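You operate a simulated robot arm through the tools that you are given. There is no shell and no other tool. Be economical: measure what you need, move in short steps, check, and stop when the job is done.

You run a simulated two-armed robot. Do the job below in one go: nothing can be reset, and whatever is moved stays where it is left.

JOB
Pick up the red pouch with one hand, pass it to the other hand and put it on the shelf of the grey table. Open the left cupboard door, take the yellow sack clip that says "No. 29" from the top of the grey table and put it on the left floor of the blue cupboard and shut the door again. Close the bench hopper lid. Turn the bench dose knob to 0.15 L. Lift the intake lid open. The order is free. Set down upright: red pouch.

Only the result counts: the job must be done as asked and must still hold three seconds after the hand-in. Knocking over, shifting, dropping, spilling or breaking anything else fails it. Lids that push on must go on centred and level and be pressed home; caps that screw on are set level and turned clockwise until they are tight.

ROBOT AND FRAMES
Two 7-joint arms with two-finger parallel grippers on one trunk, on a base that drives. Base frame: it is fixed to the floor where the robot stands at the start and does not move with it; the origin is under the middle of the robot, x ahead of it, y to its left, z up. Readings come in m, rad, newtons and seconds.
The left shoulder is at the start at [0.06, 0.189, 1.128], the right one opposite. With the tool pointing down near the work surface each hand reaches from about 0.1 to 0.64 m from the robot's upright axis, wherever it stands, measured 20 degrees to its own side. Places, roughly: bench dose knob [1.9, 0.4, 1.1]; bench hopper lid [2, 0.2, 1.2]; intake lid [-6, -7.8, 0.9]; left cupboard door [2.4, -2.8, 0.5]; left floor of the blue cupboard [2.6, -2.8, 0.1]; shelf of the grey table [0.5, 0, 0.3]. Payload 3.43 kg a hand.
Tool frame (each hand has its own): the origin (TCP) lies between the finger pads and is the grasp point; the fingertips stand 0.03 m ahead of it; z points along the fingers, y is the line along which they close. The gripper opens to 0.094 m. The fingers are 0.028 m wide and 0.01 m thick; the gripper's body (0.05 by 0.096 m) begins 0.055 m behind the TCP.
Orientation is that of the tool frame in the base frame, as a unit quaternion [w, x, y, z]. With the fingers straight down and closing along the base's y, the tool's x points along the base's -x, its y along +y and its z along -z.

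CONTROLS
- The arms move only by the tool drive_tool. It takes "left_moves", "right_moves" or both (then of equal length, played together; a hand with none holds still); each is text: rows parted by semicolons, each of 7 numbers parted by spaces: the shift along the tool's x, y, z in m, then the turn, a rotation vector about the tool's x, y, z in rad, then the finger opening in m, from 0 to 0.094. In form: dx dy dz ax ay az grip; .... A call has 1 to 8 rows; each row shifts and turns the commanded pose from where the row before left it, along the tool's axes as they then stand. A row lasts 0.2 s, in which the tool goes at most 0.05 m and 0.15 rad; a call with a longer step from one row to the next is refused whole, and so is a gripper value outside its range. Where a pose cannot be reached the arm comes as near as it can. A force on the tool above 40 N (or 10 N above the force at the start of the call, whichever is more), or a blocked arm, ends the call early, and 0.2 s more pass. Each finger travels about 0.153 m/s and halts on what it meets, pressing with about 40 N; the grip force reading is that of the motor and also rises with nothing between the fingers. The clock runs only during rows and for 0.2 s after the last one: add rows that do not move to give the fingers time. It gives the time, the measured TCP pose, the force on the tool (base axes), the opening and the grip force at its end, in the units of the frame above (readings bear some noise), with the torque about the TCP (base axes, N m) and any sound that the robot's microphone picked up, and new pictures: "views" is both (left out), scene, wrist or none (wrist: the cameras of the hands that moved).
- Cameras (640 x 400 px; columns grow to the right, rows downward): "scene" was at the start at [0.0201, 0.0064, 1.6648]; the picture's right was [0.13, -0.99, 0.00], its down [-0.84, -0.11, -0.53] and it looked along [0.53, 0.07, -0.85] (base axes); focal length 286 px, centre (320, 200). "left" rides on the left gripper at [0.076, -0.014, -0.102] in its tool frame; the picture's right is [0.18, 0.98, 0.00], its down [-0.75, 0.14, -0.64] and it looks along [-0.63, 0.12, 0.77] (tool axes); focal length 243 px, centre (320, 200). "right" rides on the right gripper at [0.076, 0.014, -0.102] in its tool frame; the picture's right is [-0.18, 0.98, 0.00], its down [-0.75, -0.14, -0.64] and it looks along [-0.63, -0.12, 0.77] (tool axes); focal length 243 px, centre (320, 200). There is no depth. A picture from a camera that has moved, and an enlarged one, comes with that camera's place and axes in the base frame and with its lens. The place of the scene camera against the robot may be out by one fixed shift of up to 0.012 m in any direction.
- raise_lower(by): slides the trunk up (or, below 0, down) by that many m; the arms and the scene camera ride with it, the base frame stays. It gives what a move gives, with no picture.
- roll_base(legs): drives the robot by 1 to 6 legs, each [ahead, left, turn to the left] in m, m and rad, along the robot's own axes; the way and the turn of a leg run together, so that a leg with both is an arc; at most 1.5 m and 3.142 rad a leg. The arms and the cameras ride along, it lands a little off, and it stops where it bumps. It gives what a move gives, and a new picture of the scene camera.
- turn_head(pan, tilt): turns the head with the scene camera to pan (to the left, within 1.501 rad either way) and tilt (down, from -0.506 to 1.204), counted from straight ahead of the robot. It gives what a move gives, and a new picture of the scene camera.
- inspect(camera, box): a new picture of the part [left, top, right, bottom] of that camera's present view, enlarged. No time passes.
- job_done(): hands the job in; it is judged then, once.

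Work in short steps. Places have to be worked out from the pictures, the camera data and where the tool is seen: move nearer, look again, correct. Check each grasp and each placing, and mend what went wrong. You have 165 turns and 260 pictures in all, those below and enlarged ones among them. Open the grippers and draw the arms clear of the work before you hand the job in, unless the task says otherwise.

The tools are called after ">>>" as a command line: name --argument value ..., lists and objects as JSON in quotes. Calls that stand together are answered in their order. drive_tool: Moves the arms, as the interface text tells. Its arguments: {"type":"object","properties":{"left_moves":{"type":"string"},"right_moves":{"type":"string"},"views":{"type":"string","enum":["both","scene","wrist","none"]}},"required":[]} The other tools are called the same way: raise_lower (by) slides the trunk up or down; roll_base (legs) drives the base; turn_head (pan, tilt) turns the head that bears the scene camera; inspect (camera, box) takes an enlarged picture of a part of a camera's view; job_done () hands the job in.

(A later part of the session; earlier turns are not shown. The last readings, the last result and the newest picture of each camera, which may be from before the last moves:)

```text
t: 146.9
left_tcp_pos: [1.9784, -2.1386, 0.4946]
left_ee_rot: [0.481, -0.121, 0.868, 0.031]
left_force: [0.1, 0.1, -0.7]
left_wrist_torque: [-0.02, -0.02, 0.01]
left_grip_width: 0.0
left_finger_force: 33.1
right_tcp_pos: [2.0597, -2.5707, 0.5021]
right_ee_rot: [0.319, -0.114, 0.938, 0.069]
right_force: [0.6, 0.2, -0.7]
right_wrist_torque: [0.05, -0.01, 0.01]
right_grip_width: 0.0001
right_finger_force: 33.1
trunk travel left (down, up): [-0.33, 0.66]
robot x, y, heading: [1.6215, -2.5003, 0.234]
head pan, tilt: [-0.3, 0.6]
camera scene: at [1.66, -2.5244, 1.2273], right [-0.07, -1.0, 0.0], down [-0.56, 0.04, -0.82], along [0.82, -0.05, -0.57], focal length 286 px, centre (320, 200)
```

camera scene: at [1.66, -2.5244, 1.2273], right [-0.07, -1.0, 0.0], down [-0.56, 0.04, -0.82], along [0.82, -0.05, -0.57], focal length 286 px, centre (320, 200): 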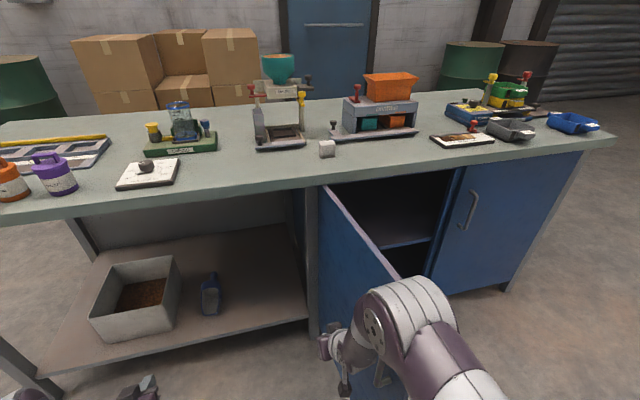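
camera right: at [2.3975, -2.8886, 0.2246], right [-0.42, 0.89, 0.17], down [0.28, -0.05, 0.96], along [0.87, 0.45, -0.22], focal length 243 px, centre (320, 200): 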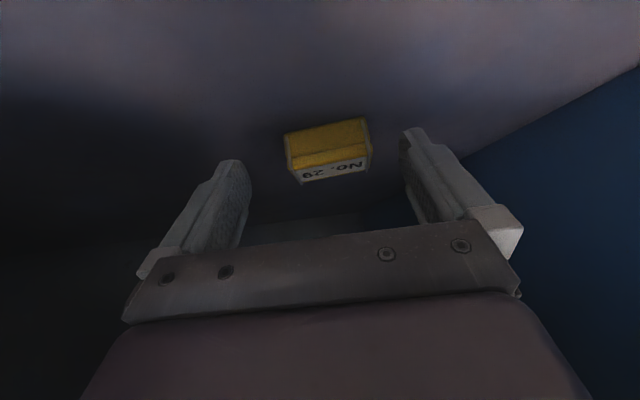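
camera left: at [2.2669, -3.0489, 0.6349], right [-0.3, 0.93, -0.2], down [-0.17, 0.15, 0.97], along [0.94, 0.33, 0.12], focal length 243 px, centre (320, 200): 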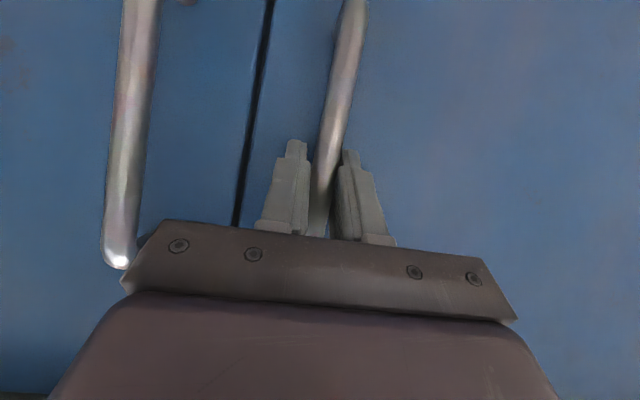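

The door is swinging shut (~70°). I continue right.

>>> roll_base --legs '[[-0.05, -0.3, 0]]'

```text
t: 148.5
left_tcp_pos: [1.9905, -2.3274, 0.4941]
left_ee_rot: [0.482, -0.122, 0.867, 0.032]
left_force: [-0.4, -0.2, 0.2]
left_wrist_torque: [-0.01, 0.02, -0.01]
left_grip_width: 0.0
left_finger_force: 33.3
right_tcp_pos: [2.0749, -2.7582, 0.5049]
right_ee_rot: [0.325, -0.124, 0.935, 0.07]
right_force: [0.9, 0.0, -0.2]
right_wrist_torque: [0.03, 0.02, 0.08]
right_grip_width: 0.0
right_finger_force: 32.9
trunk travel left (down, up): [-0.33, 0.66]
robot x, y, heading: [1.6365, -2.6898, 0.241]
head pan, tilt: [-0.3, 0.6]
stopped in leg 1: the force on the tool passed its limit (the readings are from after the stop); the commanded pose is now the measured one
camera scene: at [1.6729, -2.7142, 1.2274], right [-0.06, -1.0, 0.0], down [-0.56, 0.04, -0.83], along [0.82, -0.05, -0.56], focal length 286 px, centre (320, 200)
```

scene: 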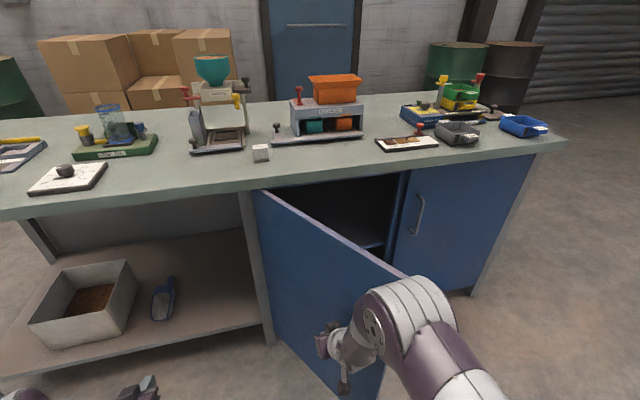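

Door is at about 45°. I back off, shift right a little, then push straight ahead on the door's face with the right hand.

>>> roll_base --legs '[[-0.16, 0, 0], [0, -0.1, 0]]'

```text
t: 149.2
left_tcp_pos: [1.9817, -2.3289, 0.4948]
left_ee_rot: [0.481, -0.123, 0.867, 0.033]
left_force: [-1.7, 0.5, 0.1]
left_wrist_torque: [0.02, 0.01, 0.01]
left_grip_width: 0.0004
left_finger_force: 33.4
right_tcp_pos: [2.0739, -2.7563, 0.5102]
right_ee_rot: [0.335, -0.129, 0.931, 0.073]
right_force: [4.4, 2.0, -1.0]
right_wrist_torque: [-0.02, 0.14, 0.13]
right_grip_width: 0.0
right_finger_force: 32.9
trunk travel left (down, up): [-0.33, 0.66]
robot x, y, heading: [1.6245, -2.6934, 0.241]
head pan, tilt: [-0.3, 0.6]
stopped in leg 1: the robot was blocked; the commanded pose is now the measured one
camera scene: at [1.6653, -2.7165, 1.2273], right [-0.06, -1.0, 0.0], down [-0.56, 0.03, -0.82], along [0.82, -0.05, -0.57], focal length 286 px, centre (320, 200)
```

scene: 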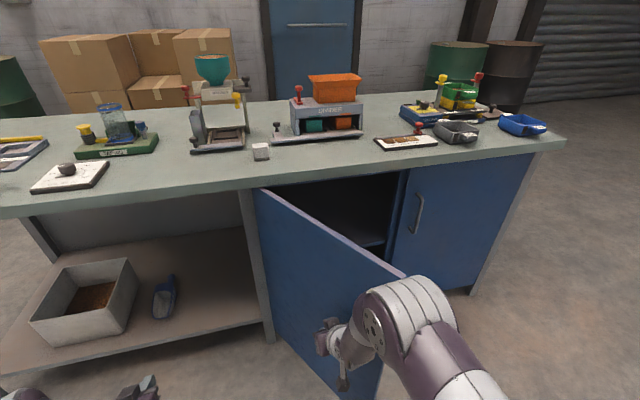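

The arm is caught, probably on the handle. Let me look closely.

>>> inspect --camera "scene" --box '[290, 260, 490, 400]'

>>> inspect --camera "right" --box '[0, 0, 640, 400]'

>>> turn_head --pan -0.6 --tilt 0.9

```text
2.86 times, centred on (390, 330) of scene
camera zoom: at [1.6653, -2.7165, 1.2273], right [-0.06, -1.0, 0.0], down [-0.56, 0.03, -0.82], along [0.82, -0.05, -0.57], focal length 816 px, centre (120, -171)
```

zoom: 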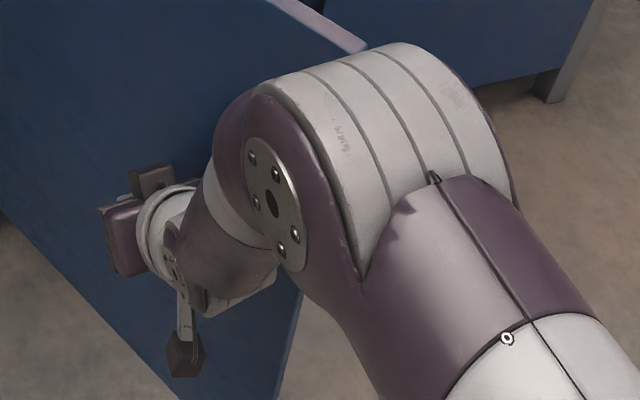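

```text
1.00 times, centred on (320, 200) of right
camera zoom: at [1.952, -2.7784, 0.5411], right [-0.15, 0.97, 0.17], down [0.21, -0.13, 0.97], along [0.97, 0.18, -0.19], focal length 243 px, centre (320, 200)
```

zoom: 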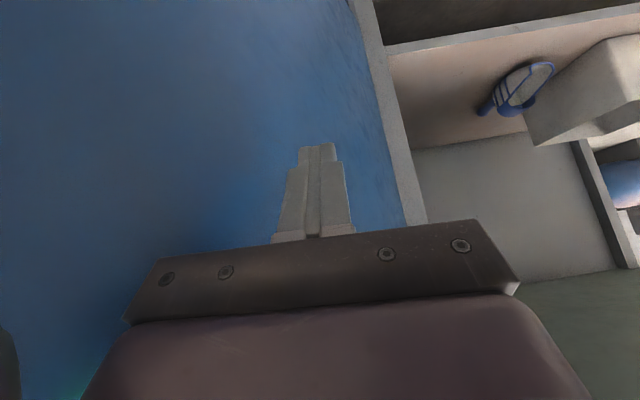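

```text
t: 150.0
left_tcp_pos: [1.9808, -2.3296, 0.4945]
left_ee_rot: [0.481, -0.123, 0.867, 0.033]
left_force: [0.5, -0.8, 0.5]
left_wrist_torque: [0.01, 0.01, 0.02]
left_grip_width: 0.0
left_finger_force: 33.2
right_tcp_pos: [2.0733, -2.7555, 0.5105]
right_ee_rot: [0.333, -0.13, 0.931, 0.073]
right_force: [4.9, 2.3, 1.6]
right_wrist_torque: [-0.31, 0.46, 0.17]
right_grip_width: 0.0001
right_finger_force: 32.8
trunk travel left (down, up): [-0.33, 0.66]
robot x, y, heading: [1.6273, -2.6939, 0.243]
head pan, tilt: [-0.6, 0.901]
camera scene: at [1.6477, -2.7374, 1.2026], right [-0.35, -0.94, 0.0], down [-0.73, 0.28, -0.62], along [0.58, -0.22, -0.78], focal length 286 px, centre (320, 200)
```

scene: 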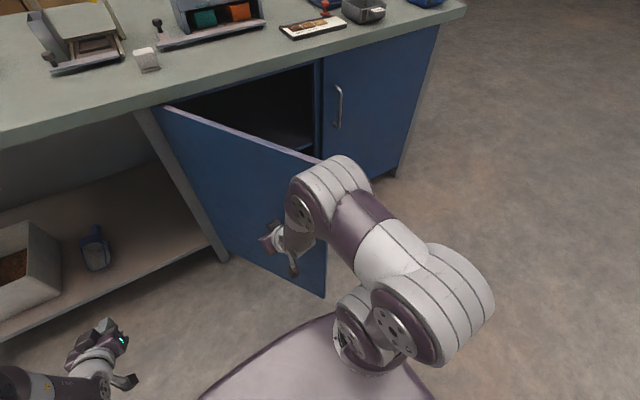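

I unload by stepping left 4 cm first, then back.

>>> roll_base --legs '[[0, 0.05, 0], [-0.1, 0, 0]]'

```text
t: 151.7
left_tcp_pos: [1.8711, -2.3055, 0.4946]
left_ee_rot: [0.481, -0.121, 0.868, 0.032]
left_force: [0.1, 0.0, 1.1]
left_wrist_torque: [-0.02, 0.02, -0.01]
left_grip_width: 0.0
left_finger_force: 33.1
right_tcp_pos: [1.9617, -2.7318, 0.5111]
right_ee_rot: [0.334, -0.128, 0.931, 0.071]
right_force: [0.1, 0.3, 0.0]
right_wrist_torque: [-0.01, 0.01, 0.01]
right_grip_width: 0.0001
right_finger_force: 33.6
trunk travel left (down, up): [-0.33, 0.66]
robot x, y, heading: [1.5134, -2.6688, 0.238]
head pan, tilt: [-0.6, 0.901]
camera scene: at [1.5358, -2.7132, 1.2025], right [-0.36, -0.93, 0.0], down [-0.73, 0.28, -0.62], along [0.58, -0.22, -0.78], focal length 286 px, centre (320, 200)
```

scene: 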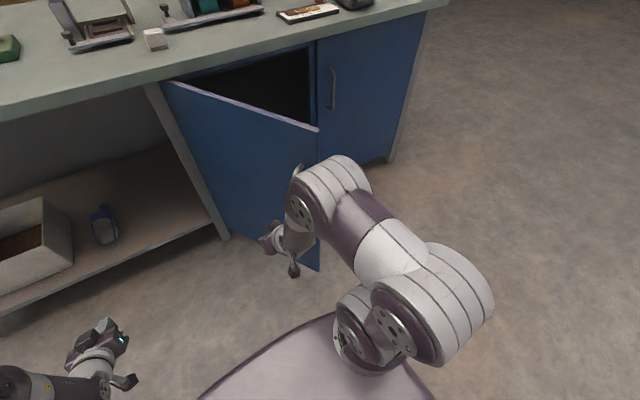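

Freed. I back off another 12 cm, shift right 0.2, then extend the right arm to push near the door's edge.

>>> roll_base --legs '[[-0.14, 0, 0], [0, -0.2, 0]]'

>>> drive_tool --right_moves "-0.03 0 0.0257 0 0 0 0; -0.03 0 0.0257 0 0 0 0; -0.03 0 0.0257 0 0 0 0; -0.03 0 0.0257 0 0 0 0; 0 0 0 0 0 0 0" --views "both"

```text
t: 154.2
left_tcp_pos: [1.7823, -2.5302, 0.4931]
left_ee_rot: [0.481, -0.125, 0.867, 0.034]
left_force: [0.1, 0.3, 0.7]
left_wrist_torque: [-0.04, -0.02, 0.01]
left_grip_width: 0.0
left_finger_force: 32.7
right_tcp_pos: [1.8763, -2.9554, 0.5108]
right_ee_rot: [0.334, -0.132, 0.93, 0.075]
right_force: [0.0, 0.2, -1.3]
right_wrist_torque: [-0.01, 0.03, 0.01]
right_grip_width: 0.0001
right_finger_force: 33.5
trunk travel left (down, up): [-0.33, 0.66]
robot x, y, heading: [1.4277, -2.8958, 0.244]
head pan, tilt: [-0.6, 0.901]
camera scene: at [1.4512, -2.9403, 1.2025], right [-0.35, -0.94, 0.0], down [-0.73, 0.27, -0.62], along [0.58, -0.22, -0.78], focal length 286 px, centre (320, 200)
```

scene: 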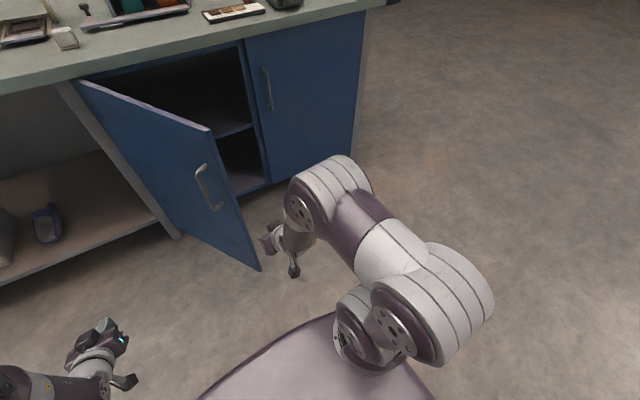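

```text
t: 155.3
left_tcp_pos: [1.7837, -2.5304, 0.4931]
left_ee_rot: [0.48, -0.124, 0.868, 0.033]
left_force: [0.3, -0.2, -0.1]
left_wrist_torque: [-0.01, 0.01, -0.03]
left_grip_width: 0.0
left_finger_force: 32.8
right_tcp_pos: [2.0183, -2.9177, 0.4994]
right_ee_rot: [0.324, -0.131, 0.935, 0.069]
right_force: [-5.8, -5.8, 2.0]
right_wrist_torque: [0.36, -0.25, 0.31]
right_grip_width: 0.0
right_finger_force: 33.1
trunk travel left (down, up): [-0.33, 0.66]
robot x, y, heading: [1.4274, -2.8954, 0.235]
head pan, tilt: [-0.6, 0.901]
stopped in row 5 (right hand): the force on the tool passed its limit (the readings are from after the stop); the commanded pose is now the measured one
camera scene: at [1.4519, -2.9394, 1.2024], right [-0.35, -0.94, 0.0], down [-0.73, 0.27, -0.62], along [0.58, -0.22, -0.78], focal length 286 px, centre (320, 200)
camera right: at [1.8974, -2.9404, 0.5347], right [-0.14, 0.98, 0.16], down [0.23, -0.12, 0.96], along [0.96, 0.18, -0.21], focal length 243 px, centre (320, 200)
```

scene: 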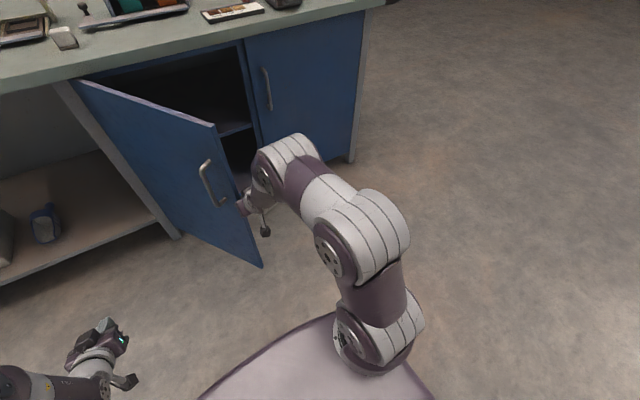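
right: 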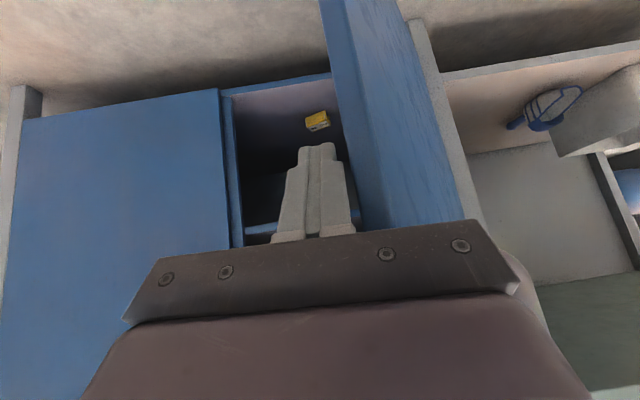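

The fingertips sit at the door's edge, a bit too far right. I retract, shift the hand 0.1 left by base, and push again.

>>> roll_base --legs '[[-0.08, 0, 0], [0, 0.11, 0], [0.12, 0, 0]]'

>>> inspect --camera "right" --box '[0, 0, 640, 400]'

```text
t: 157.9
left_tcp_pos: [1.7695, -2.4162, 0.4948]
left_ee_rot: [0.48, -0.126, 0.867, 0.034]
left_force: [-0.3, -0.1, 0.5]
left_wrist_torque: [-0.02, 0.01, -0.02]
left_grip_width: 0.0001
left_finger_force: 33.6
right_tcp_pos: [2.0025, -2.806, 0.4997]
right_ee_rot: [0.319, -0.128, 0.936, 0.068]
right_force: [0.3, -0.3, 0.0]
right_wrist_torque: [0.03, 0.0, -0.01]
right_grip_width: 0.0
right_finger_force: 32.9
trunk travel left (down, up): [-0.33, 0.66]
robot x, y, heading: [1.4148, -2.7842, 0.249]
head pan, tilt: [-0.6, 0.901]
stopped in leg 3: the force on the tool passed its limit (the readings are from after the stop); the commanded pose is now the measured one
camera scene: at [1.4385, -2.8285, 1.2025], right [-0.35, -0.94, 0.0], down [-0.74, 0.27, -0.62], along [0.58, -0.21, -0.78], focal length 286 px, centre (320, 200)
```

scene: 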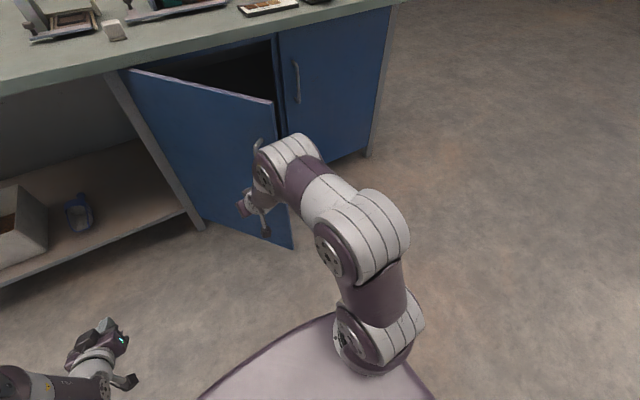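

```text
1.00 times, centred on (320, 200) of right
camera zoom: at [1.8829, -2.828, 0.5345], right [-0.14, 0.98, 0.16], down [0.24, -0.12, 0.96], along [0.96, 0.17, -0.22], focal length 243 px, centre (320, 200)
```

zoom: 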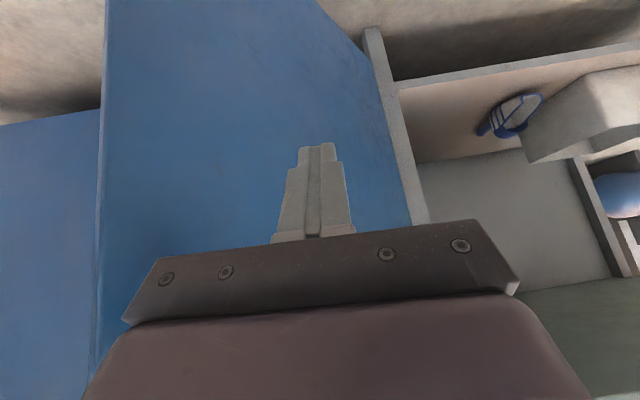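

The wrist is at handle height and bumps it. I back slightly, lower the trunk 0.2 so the arm passes below the handle, and push again.

>>> roll_base --legs '[[-0.06, 0, 0]]'

>>> raise_lower --by -0.2

>>> roll_base --legs '[[0.25, 0, 0]]'

```text
t: 158.9
left_tcp_pos: [1.7111, -2.4307, 0.4947]
left_ee_rot: [0.481, -0.128, 0.867, 0.035]
left_force: [0.3, -0.2, -0.3]
left_wrist_torque: [-0.01, -0.01, 0.01]
left_grip_width: 0.0
left_finger_force: 32.7
right_tcp_pos: [1.9459, -2.8209, 0.5005]
right_ee_rot: [0.319, -0.129, 0.936, 0.069]
right_force: [-0.4, 0.0, 0.8]
right_wrist_torque: [-0.02, -0.03, -0.01]
right_grip_width: 0.0001
right_finger_force: 33.2
trunk travel left (down, up): [-0.33, 0.66]
robot x, y, heading: [1.3557, -2.799, 0.245]
head pan, tilt: [-0.6, 0.901]
camera scene: at [1.3803, -2.8433, 1.2025], right [-0.34, -0.94, 0.0], down [-0.74, 0.27, -0.62], along [0.58, -0.21, -0.78], focal length 286 px, centre (320, 200)
```

scene: 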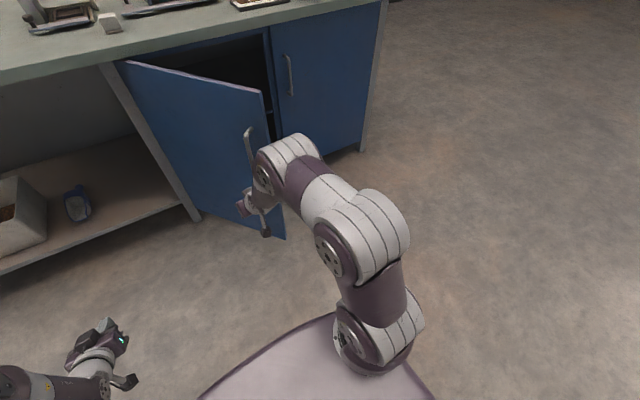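

```text
t: 161.1
left_tcp_pos: [1.7108, -2.4309, 0.2938]
left_ee_rot: [0.48, -0.128, 0.867, 0.035]
left_force: [-0.4, -0.5, -0.4]
left_wrist_torque: [0.0, -0.02, 0.0]
left_grip_width: 0.0
left_finger_force: 33.0
right_tcp_pos: [1.9452, -2.8207, 0.2992]
right_ee_rot: [0.319, -0.128, 0.937, 0.069]
right_force: [-0.3, 0.0, 0.2]
right_wrist_torque: [0.03, -0.02, 0.0]
right_grip_width: 0.0
right_finger_force: 33.5
trunk travel left (down, up): [-0.13, 0.86]
robot x, y, heading: [1.3584, -2.7999, 0.245]
head pan, tilt: [-0.6, 0.901]
```

```text
t: 162.9
left_tcp_pos: [1.9562, -2.3724, 0.2961]
left_ee_rot: [0.481, -0.124, 0.867, 0.033]
left_force: [0.1, 0.3, -0.2]
left_wrist_torque: [0.04, 0.02, 0.0]
left_grip_width: 0.0
left_finger_force: 33.2
right_tcp_pos: [2.1894, -2.764, 0.2998]
right_ee_rot: [0.319, -0.127, 0.937, 0.069]
right_force: [-0.2, -0.1, 0.5]
right_wrist_torque: [0.02, 0.02, 0.01]
right_grip_width: 0.0001
right_finger_force: 32.5
trunk travel left (down, up): [-0.13, 0.86]
robot x, y, heading: [1.5975, -2.7365, 0.248]
head pan, tilt: [-0.6, 0.901]
camera scene: at [1.6245, -2.7823, 1.0025], right [-0.35, -0.94, 0.0], down [-0.73, 0.27, -0.62], along [0.58, -0.22, -0.78], focal length 286 px, centre (320, 200)
```

scene: 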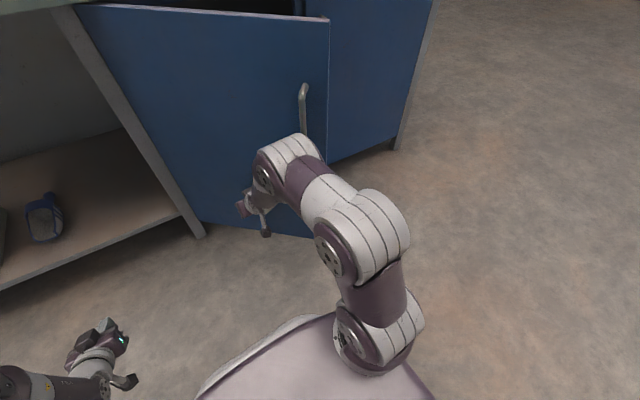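

Door nearly closed. I keep pushing ahead 0.14, slightly right.

>>> roll_base --legs '[[0.14, -0.06, 0]]'

>>> turn_head --pan -0.4 --tilt 0.5

```text
t: 164.3
left_tcp_pos: [2.1096, -2.3995, 0.2939]
left_ee_rot: [0.481, -0.122, 0.868, 0.033]
left_force: [0.3, 0.9, -0.6]
left_wrist_torque: [-0.01, 0.0, -0.01]
left_grip_width: 0.0003
left_finger_force: 33.3
right_tcp_pos: [2.3414, -2.7896, 0.3]
right_ee_rot: [0.319, -0.124, 0.937, 0.068]
right_force: [0.3, 0.6, 0.7]
right_wrist_torque: [0.0, 0.01, -0.04]
right_grip_width: 0.0
right_finger_force: 33.2
trunk travel left (down, up): [-0.13, 0.86]
robot x, y, heading: [1.7489, -2.764, 0.238]
head pan, tilt: [-0.6, 0.901]
camera scene: at [1.7758, -2.8079, 1.0025], right [-0.35, -0.94, 0.0], down [-0.73, 0.28, -0.62], along [0.58, -0.22, -0.78], focal length 286 px, centre (320, 200)
```

scene: 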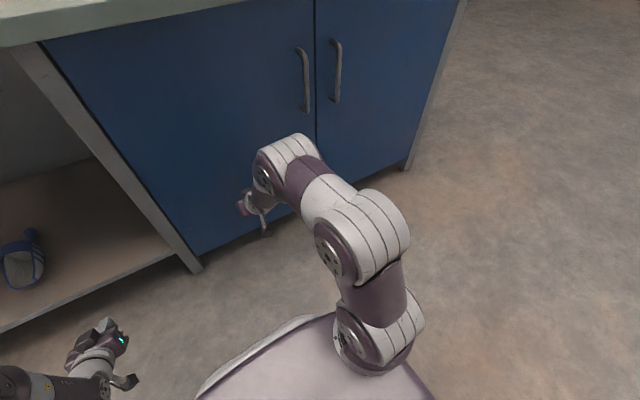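

```text
t: 165.2
left_tcp_pos: [2.1101, -2.3993, 0.2943]
left_ee_rot: [0.481, -0.123, 0.867, 0.033]
left_force: [0.6, 0.3, -0.1]
left_wrist_torque: [-0.04, -0.03, 0.01]
left_grip_width: 0.0002
left_finger_force: 33.2
right_tcp_pos: [2.3415, -2.7909, 0.2993]
right_ee_rot: [0.32, -0.126, 0.937, 0.069]
right_force: [-0.6, 0.2, 0.0]
right_wrist_torque: [0.0, -0.02, -0.01]
right_grip_width: 0.0
right_finger_force: 32.5
trunk travel left (down, up): [-0.13, 0.86]
robot x, y, heading: [1.7507, -2.7669, 0.24]
head pan, tilt: [-0.4, 0.499]
camera scene: at [1.7951, -2.7958, 1.0363], right [-0.16, -0.99, 0.0], down [-0.47, 0.08, -0.88], along [0.87, -0.14, -0.48], focal length 286 px, centre (320, 200)
```

scene: 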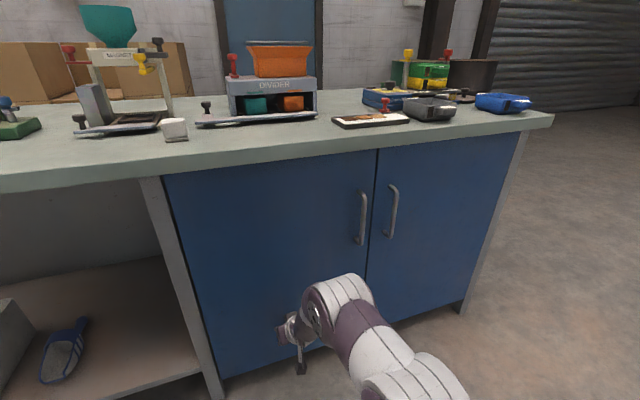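

Door looks nearly flush. I check the seam and press a bit with the arm until firm contact.

>>> drive_tool --right_moves "-0.0154 0 0.0128 0 0 0 0; -0.0154 0 0.0128 0 0 0 0; -0.0154 0 0.0128 0 0 0 0; -0.0154 0 0.0128 0 0 0 0; -0.0154 0 0.0128 0 0 0 0; -0.0154 0 0.0128 0 0 0 0" --views "none"

>>> inspect --camera "scene" --box '[150, 130, 450, 320]'

```text
t: 165.6
left_tcp_pos: [2.1083, -2.3991, 0.2944]
left_ee_rot: [0.481, -0.123, 0.867, 0.033]
left_force: [-0.1, 0.1, -0.4]
left_wrist_torque: [-0.02, 0.03, 0.03]
left_grip_width: 0.0001
left_finger_force: 32.9
right_tcp_pos: [2.3563, -2.7866, 0.2961]
right_ee_rot: [0.311, -0.126, 0.94, 0.066]
right_force: [-1.7, -0.5, 0.3]
right_wrist_torque: [0.03, -0.12, -0.01]
right_grip_width: 0.0
right_finger_force: 33.1
trunk travel left (down, up): [-0.13, 0.86]
robot x, y, heading: [1.7512, -2.7644, 0.24]
head pan, tilt: [-0.4, 0.499]
stopped in row 2 (right hand): the force on the tool passed its limit (the readings are from after the stop); the commanded pose is now the measured one
```

```text
2.11 times, centred on (300, 225) of scene
camera zoom: at [1.7937, -2.7959, 1.0365], right [-0.16, -0.99, 0.0], down [-0.47, 0.08, -0.88], along [0.87, -0.14, -0.48], focal length 601 px, centre (362, 147)
```

zoom: 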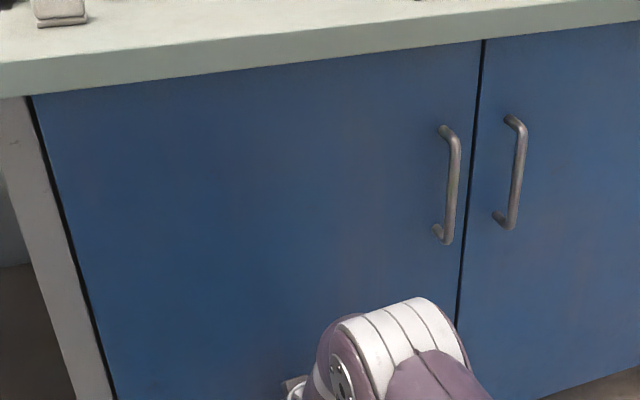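

It went 1.5 cm further to a firm stop. I press once more to confirm it's fully home.

>>> drive_tool --right_moves "-0.006 0 0.005 0 0 0 0; -0.006 0 0.005 0 0 0 0; -0.006 0 0.005 0 0 0 0; -0.006 0 0.005 0 0 0 0" --views "none"

>>> drive_tool --right_moves "0.02 0 -0.017 0 0 0 0; 0.03 0 -0.026 0 0 0 0; 0.03 0 -0.026 0 0 0 0; 0 0 0 0 0 0 0" --views "scene"

>>> inspect --camera "scene" --box '[320, 130, 460, 220]'

```text
t: 166.0
left_tcp_pos: [2.1084, -2.4, 0.2941]
left_ee_rot: [0.48, -0.123, 0.868, 0.032]
left_force: [-0.9, 0.2, 0.5]
left_wrist_torque: [-0.01, -0.01, 0.0]
left_grip_width: 0.0
left_finger_force: 33.1
right_tcp_pos: [2.3557, -2.787, 0.2893]
right_ee_rot: [0.304, -0.126, 0.942, 0.063]
right_force: [-1.5, -0.5, -0.7]
right_wrist_torque: [0.06, -0.09, 0.04]
right_grip_width: 0.0002
right_finger_force: 33.4
trunk travel left (down, up): [-0.13, 0.86]
robot x, y, heading: [1.753, -2.767, 0.24]
head pan, tilt: [-0.4, 0.499]
stopped in row 1 (right hand): the force on the tool passed its limit (the readings are from after the stop); the commanded pose is now the measured one
```

```text
t: 167.0
left_tcp_pos: [2.1102, -2.3997, 0.2942]
left_ee_rot: [0.48, -0.123, 0.868, 0.033]
left_force: [0.0, -0.4, 0.1]
left_wrist_torque: [-0.01, -0.02, 0.0]
left_grip_width: 0.0
left_finger_force: 33.8
right_tcp_pos: [2.2546, -2.8139, 0.2996]
right_ee_rot: [0.304, -0.126, 0.942, 0.064]
right_force: [-0.2, -0.7, 1.4]
right_wrist_torque: [-0.02, 0.0, 0.0]
right_grip_width: 0.0
right_finger_force: 32.9
trunk travel left (down, up): [-0.13, 0.86]
robot x, y, heading: [1.7499, -2.7638, 0.231]
head pan, tilt: [-0.4, 0.499]
camera scene: at [1.7945, -2.796, 1.0364], right [-0.16, -0.99, 0.0], down [-0.47, 0.08, -0.88], along [0.87, -0.14, -0.48], focal length 286 px, centre (320, 200)
```

scene: 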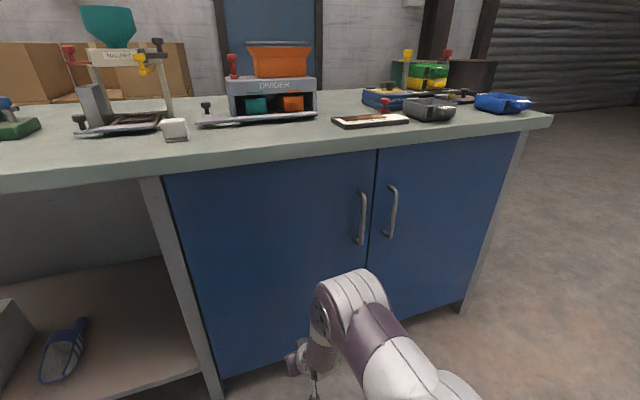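

```text
4.44 times, centred on (390, 175) of scene
camera zoom: at [1.7945, -2.796, 1.0364], right [-0.16, -0.99, 0.0], down [-0.47, 0.08, -0.88], along [0.87, -0.14, -0.48], focal length 1269 px, centre (9, 311)
```

zoom: 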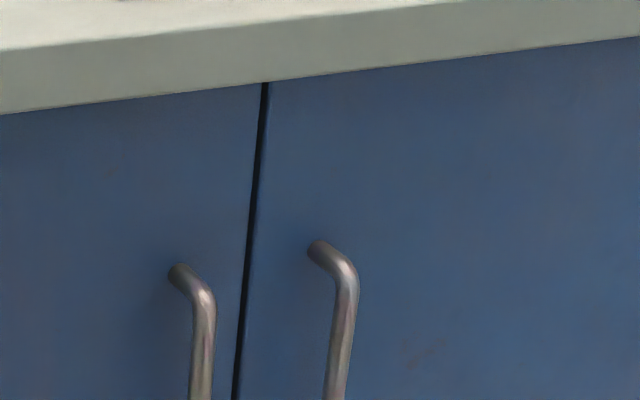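

Door is flush and shut. Next the wooden bench (dose knob, hopper lid): I back away, square to the frame, strafe left and raise the trunk.

>>> roll_base --legs '[[-0.45, 0, 0], [0, 0, -0.235], [0, 1.4, 0]]'

>>> raise_lower --by 0.4

>>> raise_lower --by 0.27

>>> turn_head --pan 0.9 --tilt 0.3

```text
t: 177.0
left_tcp_pos: [1.7555, -1.2279, 0.2944]
left_ee_rot: [0.481, -0.015, 0.876, -0.027]
left_force: [0.0, 0.3, 1.0]
left_wrist_torque: [0.01, 0.0, 0.01]
left_grip_width: 0.0
left_finger_force: 32.6
right_tcp_pos: [1.7966, -1.6633, 0.2996]
right_ee_rot: [0.31, -0.01, 0.95, 0.027]
right_force: [1.1, 0.5, -0.5]
right_wrist_torque: [-0.01, 0.0, -0.04]
right_grip_width: 0.0001
right_finger_force: 33.0
trunk travel left (down, up): [-0.13, 0.86]
robot x, y, heading: [1.3207, -1.4921, -0.007]
head pan, tilt: [-0.4, 0.499]
camera scene: at [1.3548, -1.5323, 1.0364], right [-0.39, -0.92, 0.0], down [-0.44, 0.19, -0.88], along [0.81, -0.35, -0.48], focal length 286 px, centre (320, 200)
```

scene: 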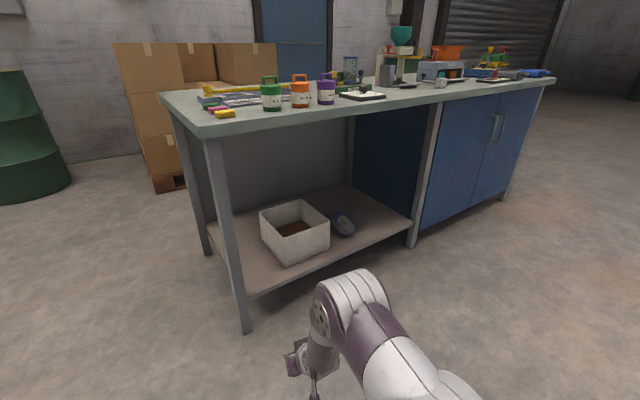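

```text
t: 180.9
left_tcp_pos: [1.754, -1.2273, 0.6939]
left_ee_rot: [0.48, -0.016, 0.876, -0.027]
left_force: [0.9, 0.0, -0.5]
left_wrist_torque: [-0.02, -0.01, 0.0]
left_grip_width: 0.0
left_finger_force: 32.8
right_tcp_pos: [1.7968, -1.6623, 0.6997]
right_ee_rot: [0.309, -0.01, 0.95, 0.027]
right_force: [-0.4, 0.1, 0.4]
right_wrist_torque: [0.01, -0.01, 0.0]
right_grip_width: 0.0
right_finger_force: 33.0
trunk travel left (down, up): [-0.53, 0.46]
robot x, y, heading: [1.322, -1.4974, -0.003]
head pan, tilt: [-0.4, 0.499]
```

```text
t: 183.6
left_tcp_pos: [1.7549, -1.2264, 0.9643]
left_ee_rot: [0.481, -0.016, 0.876, -0.027]
left_force: [0.3, 0.0, -0.3]
left_wrist_torque: [0.05, 0.02, 0.0]
left_grip_width: 0.0
left_finger_force: 33.3
right_tcp_pos: [1.7974, -1.6631, 0.9686]
right_ee_rot: [0.309, -0.011, 0.95, 0.027]
right_force: [0.9, 0.6, -0.4]
right_wrist_torque: [0.0, 0.04, 0.01]
right_grip_width: 0.0001
right_finger_force: 33.7
trunk travel left (down, up): [-0.8, 0.19]
robot x, y, heading: [1.3181, -1.492, -0.001]
head pan, tilt: [-0.4, 0.499]
```

```text
t: 185.1
left_tcp_pos: [1.7536, -1.2274, 0.9647]
left_ee_rot: [0.48, -0.016, 0.877, -0.026]
left_force: [-0.4, 0.0, -0.6]
left_wrist_torque: [-0.02, 0.0, 0.01]
left_grip_width: 0.0003
left_finger_force: 33.2
right_tcp_pos: [1.7963, -1.6626, 0.9696]
right_ee_rot: [0.31, -0.01, 0.95, 0.027]
right_force: [-0.6, 0.0, 0.6]
right_wrist_torque: [0.0, -0.03, -0.03]
right_grip_width: 0.0
right_finger_force: 33.3
trunk travel left (down, up): [-0.8, 0.19]
robot x, y, heading: [1.3208, -1.4947, -0.002]
head pan, tilt: [0.901, 0.3]
camera scene: at [1.3297, -1.4236, 1.7248], right [0.78, -0.63, 0.0], down [-0.19, -0.23, -0.96], along [0.6, 0.74, -0.3], focal length 286 px, centre (320, 200)
```

scene: 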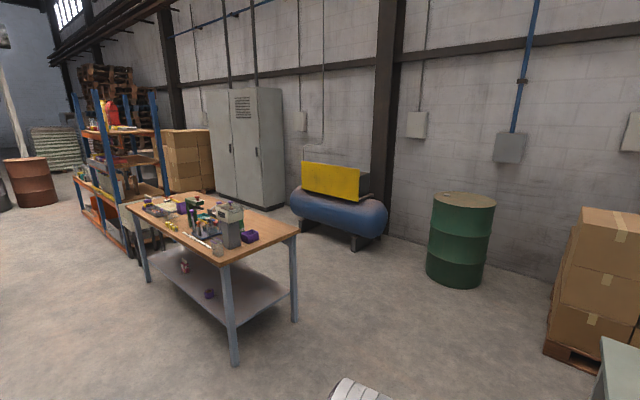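

>>> inspect --camera "scene" --box '[110, 170, 310, 300]'

```text
3.08 times, centred on (210, 235) of scene
camera zoom: at [1.3297, -1.4236, 1.7248], right [0.78, -0.63, 0.0], down [-0.19, -0.23, -0.96], along [0.6, 0.74, -0.3], focal length 879 px, centre (658, 92)
```

zoom: 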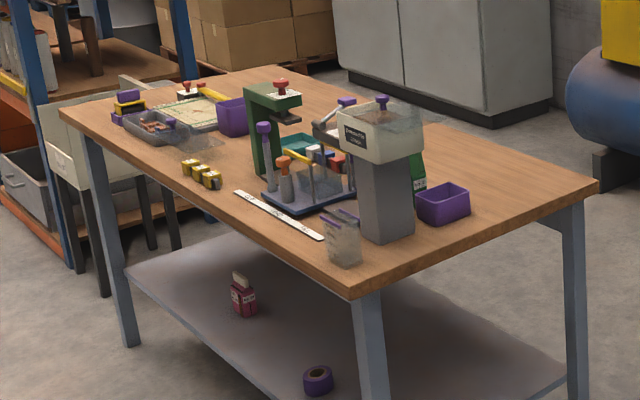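

The dispenser with the clear hopper stands at the bench's near end. I drive closer to its front-right corner and turn toward it.

>>> roll_base --legs '[[-0.1, 0.75, 0], [0, 0, 0.8]]'

>>> turn_head --pan 0.1 --tilt 0.45

```text
t: 191.3
left_tcp_pos: [1.318, -0.2365, 0.9642]
left_ee_rot: [0.451, -0.366, 0.797, 0.168]
left_force: [0.2, -0.9, 0.5]
left_wrist_torque: [0.0, -0.04, 0.01]
left_grip_width: 0.0
left_finger_force: 33.6
right_tcp_pos: [1.6655, -0.5017, 0.97]
right_ee_rot: [0.273, -0.389, 0.867, 0.149]
right_force: [1.3, 0.6, -0.3]
right_wrist_torque: [0.01, 0.03, -0.01]
right_grip_width: 0.0002
right_finger_force: 32.9
trunk travel left (down, up): [-0.8, 0.19]
robot x, y, heading: [1.212, -0.7386, 0.815]
head pan, tilt: [0.901, 0.3]
camera scene: at [1.1745, -0.6904, 1.7248], right [0.99, 0.15, 0.0], down [0.04, -0.29, -0.96], along [-0.14, 0.94, -0.3], focal length 286 px, centre (320, 200)
```

scene: 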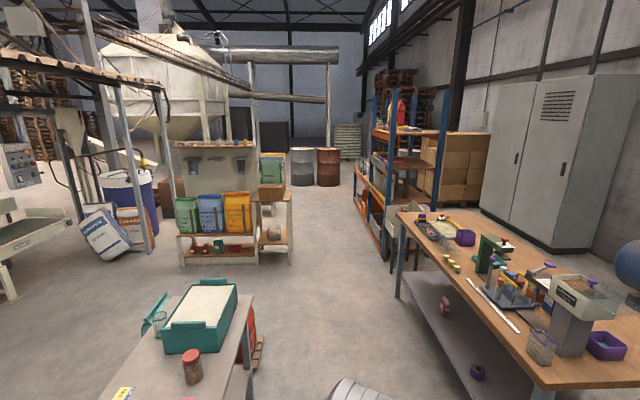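

```text
t: 192.4
left_tcp_pos: [1.3181, -0.2348, 0.9651]
left_ee_rot: [0.451, -0.365, 0.797, 0.167]
left_force: [-0.2, 0.4, 0.2]
left_wrist_torque: [0.02, -0.01, 0.0]
left_grip_width: 0.0
left_finger_force: 33.0
right_tcp_pos: [1.6661, -0.5011, 0.9693]
right_ee_rot: [0.273, -0.389, 0.867, 0.149]
right_force: [-0.1, -0.3, -0.3]
right_wrist_torque: [0.01, -0.02, 0.02]
right_grip_width: 0.0
right_finger_force: 32.8
trunk travel left (down, up): [-0.8, 0.19]
robot x, y, heading: [1.2158, -0.7357, 0.818]
head pan, tilt: [0.099, 0.45]
camera scene: at [1.244, -0.7097, 1.7109], right [0.79, -0.61, 0.0], down [-0.26, -0.35, -0.9], along [0.55, 0.71, -0.44], focal length 286 px, centre (320, 200)
```

scene: 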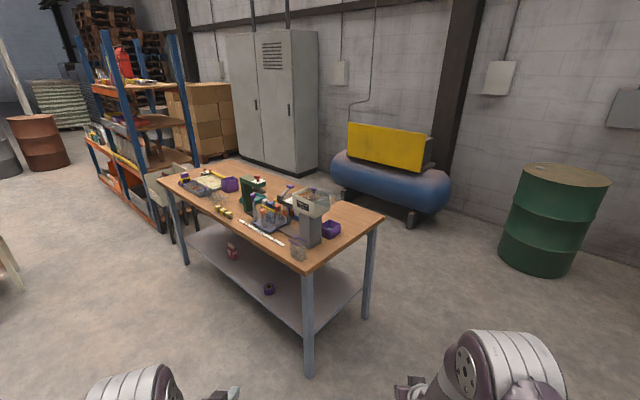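

>>> inspect --camera "scene" --box '[230, 165, 350, 265]'

```text
4.00 times, centred on (290, 215) of scene
camera zoom: at [1.244, -0.7097, 1.7109], right [0.79, -0.61, 0.0], down [-0.26, -0.35, -0.9], along [0.55, 0.71, -0.44], focal length 1142 px, centre (440, 140)
```

zoom: 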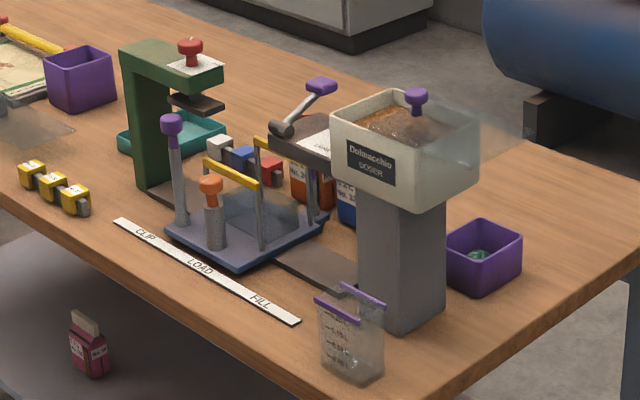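

The doser: hopper about (2.0, 0.33, 1.1), bench front-right corner ≈(1.85, 0.17), front turned ~0.165 rad. I square up to the bench front and slide into the gap in front of the doser.

>>> roll_base --legs '[[0, 0, -0.655], [0.2, 0.8, 0]]'

>>> turn_head --pan 0.1 --tilt 0.65

```text
t: 198.6
left_tcp_pos: [1.6512, 0.4269, 0.9638]
left_ee_rot: [0.481, -0.102, 0.871, 0.02]
left_force: [0.2, -0.6, 0.0]
left_wrist_torque: [0.01, 0.02, -0.03]
left_grip_width: 0.0002
left_finger_force: 33.1
right_tcp_pos: [1.7775, 0.0075, 0.9701]
right_ee_rot: [0.305, -0.103, 0.945, 0.056]
right_force: [-0.3, -0.3, 0.7]
right_wrist_torque: [-0.01, 0.0, 0.01]
right_grip_width: 0.0001
right_finger_force: 33.5
trunk travel left (down, up): [-0.8, 0.19]
robot x, y, heading: [1.2786, 0.0793, 0.192]
head pan, tilt: [0.099, 0.45]
camera scene: at [1.3176, 0.0926, 1.7108], right [0.29, -0.96, 0.0], down [-0.42, -0.12, -0.9], along [0.86, 0.26, -0.44], focal length 286 px, centre (320, 200)
```

scene: 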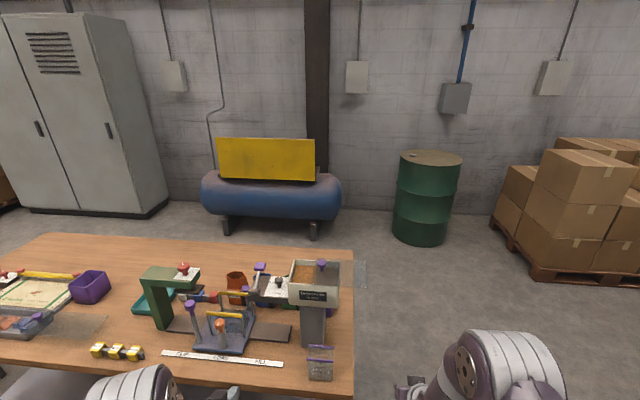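

```text
t: 199.3
left_tcp_pos: [1.6521, 0.4265, 0.9659]
left_ee_rot: [0.481, -0.102, 0.871, 0.021]
left_force: [-0.4, -0.6, 0.8]
left_wrist_torque: [-0.01, -0.04, -0.01]
left_grip_width: 0.0
left_finger_force: 33.2
right_tcp_pos: [1.7775, 0.0079, 0.9696]
right_ee_rot: [0.305, -0.103, 0.945, 0.057]
right_force: [0.0, 0.9, -0.3]
right_wrist_torque: [-0.01, 0.02, -0.03]
right_grip_width: 0.0
right_finger_force: 32.7
trunk travel left (down, up): [-0.8, 0.19]
robot x, y, heading: [1.2788, 0.0767, 0.19]
head pan, tilt: [0.099, 0.649]
camera scene: at [1.3127, 0.0916, 1.6931], right [0.29, -0.96, 0.0], down [-0.58, -0.17, -0.8], along [0.76, 0.23, -0.6], focal length 286 px, centre (320, 200)
```

scene: 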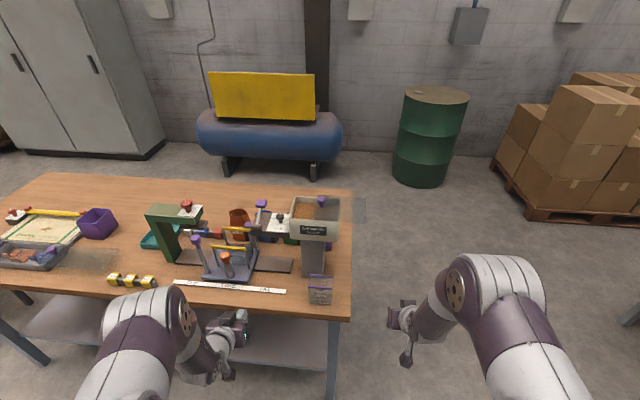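

>>> inspect --camera "scene" --box '[235, 185, 375, 275]'

>>> inspect --camera "scene" --box '[245, 190, 325, 242]'

```text
4.44 times, centred on (305, 230) of scene
camera zoom: at [1.3127, 0.0916, 1.6931], right [0.29, -0.96, 0.0], down [-0.58, -0.17, -0.8], along [0.76, 0.23, -0.6], focal length 1269 px, centre (387, 67)
```

zoom: 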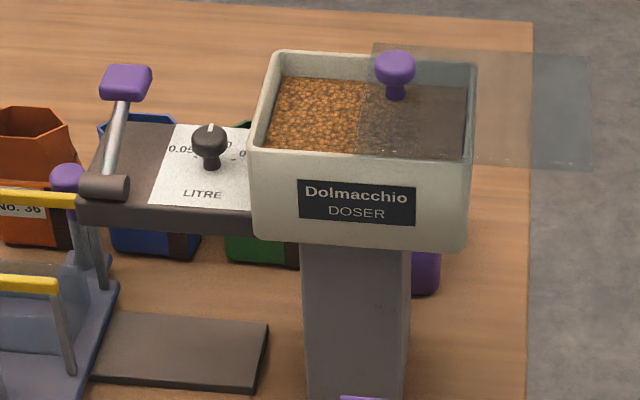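

```text
7.69 times, centred on (285, 216) of scene
camera zoom: at [1.3127, 0.0916, 1.6931], right [0.29, -0.96, 0.0], down [-0.58, -0.17, -0.8], along [0.76, 0.23, -0.6], focal length 2197 px, centre (589, 77)
```

zoom: 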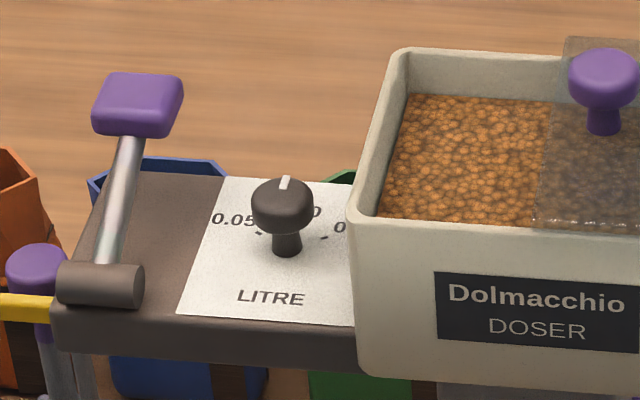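

The hopper lid is a clear plate with a purple knob, slid half open to the right; the black dose knob is on the plate marked LITRE. I raise the trunk, set the left hand pointing down, and move the right hand out.

>>> raise_lower --by 0.18

>>> drive_tool --left_moves "0 0 0 0 0.143 0 0; 0 0 0 0 0.143 0 0; 0 0 0 0 0.143 0 0; 0 0 0 0 0.143 0 0; 0 0 0 0 0.143 0 0; 0 0 0 0 0.143 0 0.05; 0 0 0 0 0.143 0 0.08; 0 0 0 0 0 0 0.094" --right_moves "0 -0.02 0 0 0.12 0 0; 0 -0.02 0 0 0.12 0 0; 0 -0.02 0 0 0.12 0 0; 0 -0.02 0 0 0.12 0 0; 0 -0.02 0 0 0.1 0 0; 0 0 0 0 0 0 0.05; 0 0 0 0 0 0 0.08; 0 0 0 0 0 0 0.094" --views "scene"

>>> inspect --camera "scene" --box '[230, 190, 370, 280]'

```text
t: 201.3
left_tcp_pos: [1.6527, 0.4264, 1.1442]
left_ee_rot: [0.481, -0.102, 0.871, 0.021]
left_force: [-1.1, 0.8, 1.1]
left_wrist_torque: [0.01, 0.01, 0.04]
left_grip_width: 0.0
left_finger_force: 33.0
right_tcp_pos: [1.7776, 0.0079, 1.149]
right_ee_rot: [0.305, -0.103, 0.945, 0.057]
right_force: [-0.2, 0.6, 1.3]
right_wrist_torque: [0.01, 0.0, 0.0]
right_grip_width: 0.0
right_finger_force: 33.2
trunk travel left (down, up): [-0.98, 0.01]
robot x, y, heading: [1.2745, 0.0779, 0.193]
head pan, tilt: [0.099, 0.649]
```

```text
t: 203.1
left_tcp_pos: [1.6512, 0.4258, 1.1444]
left_ee_rot: [0.004, -0.099, 0.995, -0.031]
left_force: [-0.1, 0.7, -0.3]
left_wrist_torque: [0.01, -0.01, 0.04]
left_grip_width: 0.094
left_finger_force: 0.2
right_tcp_pos: [1.7676, -0.0495, 1.1309]
right_ee_rot: [0.105, -0.116, 0.986, 0.059]
right_force: [0.3, -0.5, 0.8]
right_wrist_torque: [-0.05, -0.01, 0.0]
right_grip_width: 0.0939
right_finger_force: 0.1
right hand out of reach, approached as far as the arm can: row 3, 4, 5
trunk travel left (down, up): [-0.98, 0.01]
robot x, y, heading: [1.2775, 0.0797, 0.192]
head pan, tilt: [0.099, 0.649]
camera scene: at [1.3119, 0.0906, 1.873], right [0.29, -0.96, 0.0], down [-0.58, -0.17, -0.8], along [0.76, 0.23, -0.6], focal length 286 px, centre (320, 200)
```

scene: 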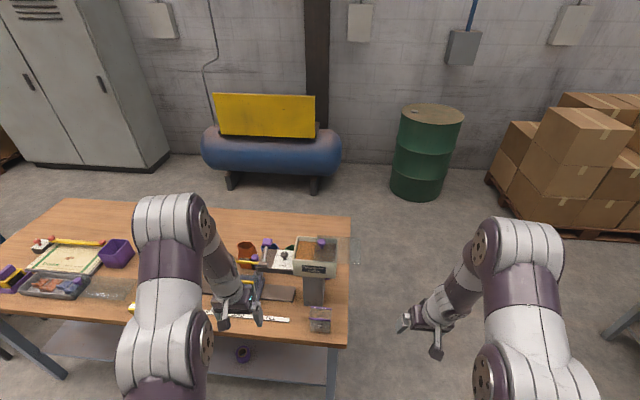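

```text
4.44 times, centred on (300, 235) of scene
camera zoom: at [1.3119, 0.0906, 1.873], right [0.29, -0.96, 0.0], down [-0.58, -0.17, -0.8], along [0.76, 0.23, -0.6], focal length 1269 px, centre (409, 44)
```

zoom: 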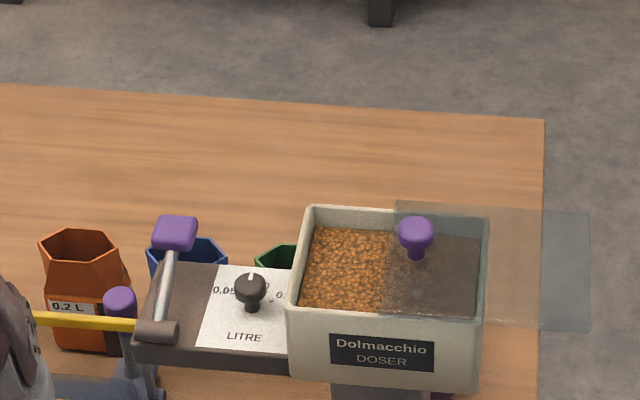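

Knob top is near (1.95, 0.42, 1.08), lid knob near (1.97, 0.284, 1.17). I raise the left hand a bit and roll ahead 0.15 to view the dial with its wrist camera.

>>> drive_tool --left_moves "0 0 -0.03 0 0 0 0.094; 0 0 -0.03 0 0 0 0.094; 0 0 0 0 0 0 0.094" --views "none"

>>> roll_base --legs '[[0.15, 0, 0]]'

>>> inspect --camera "left" --box '[0, 0, 640, 400]'

```text
t: 203.9
left_tcp_pos: [1.6535, 0.4327, 1.2053]
left_ee_rot: [0.004, -0.099, 0.995, -0.031]
left_force: [0.5, -0.6, 0.0]
left_wrist_torque: [-0.02, 0.03, 0.01]
left_grip_width: 0.094
left_finger_force: 0.0
right_tcp_pos: [1.7683, -0.0484, 1.132]
right_ee_rot: [0.104, -0.115, 0.986, 0.059]
right_force: [-0.4, -0.8, 0.1]
right_wrist_torque: [0.0, 0.0, -0.04]
right_grip_width: 0.0937
right_finger_force: 0.1
trunk travel left (down, up): [-0.98, 0.01]
robot x, y, heading: [1.2758, 0.077, 0.189]
head pan, tilt: [0.099, 0.649]
```

```text
t: 205.3
left_tcp_pos: [1.8013, 0.4601, 1.2057]
left_ee_rot: [0.006, -0.099, 0.995, -0.029]
left_force: [-0.2, 0.1, 0.3]
left_wrist_torque: [0.02, 0.01, -0.02]
left_grip_width: 0.0939
left_finger_force: 0.1
right_tcp_pos: [1.9171, -0.0205, 1.1328]
right_ee_rot: [0.106, -0.116, 0.986, 0.059]
right_force: [-0.2, -0.9, 0.4]
right_wrist_torque: [-0.02, 0.02, -0.05]
right_grip_width: 0.0941
right_finger_force: 0.2
trunk travel left (down, up): [-0.98, 0.01]
robot x, y, heading: [1.4267, 0.1106, 0.191]
head pan, tilt: [0.099, 0.649]
camera scene: at [1.4602, 0.1197, 1.8731], right [0.29, -0.96, 0.0], down [-0.58, -0.17, -0.8], along [0.76, 0.23, -0.6], focal length 286 px, centre (320, 200)
```

scene: 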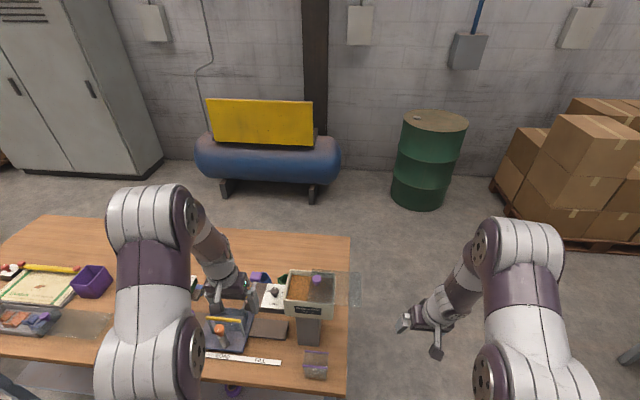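

```text
1.00 times, centred on (320, 200) of left
camera zoom: at [1.7274, 0.4364, 1.309], right [-0.37, 0.93, -0.06], down [0.7, 0.33, 0.64], along [0.61, 0.19, -0.77], focal length 243 px, centre (320, 200)
```

zoom: 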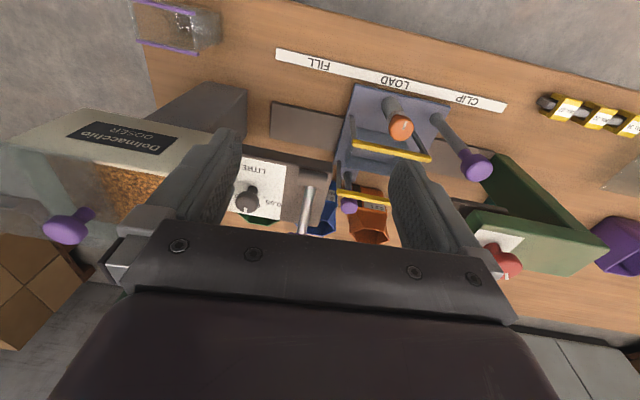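

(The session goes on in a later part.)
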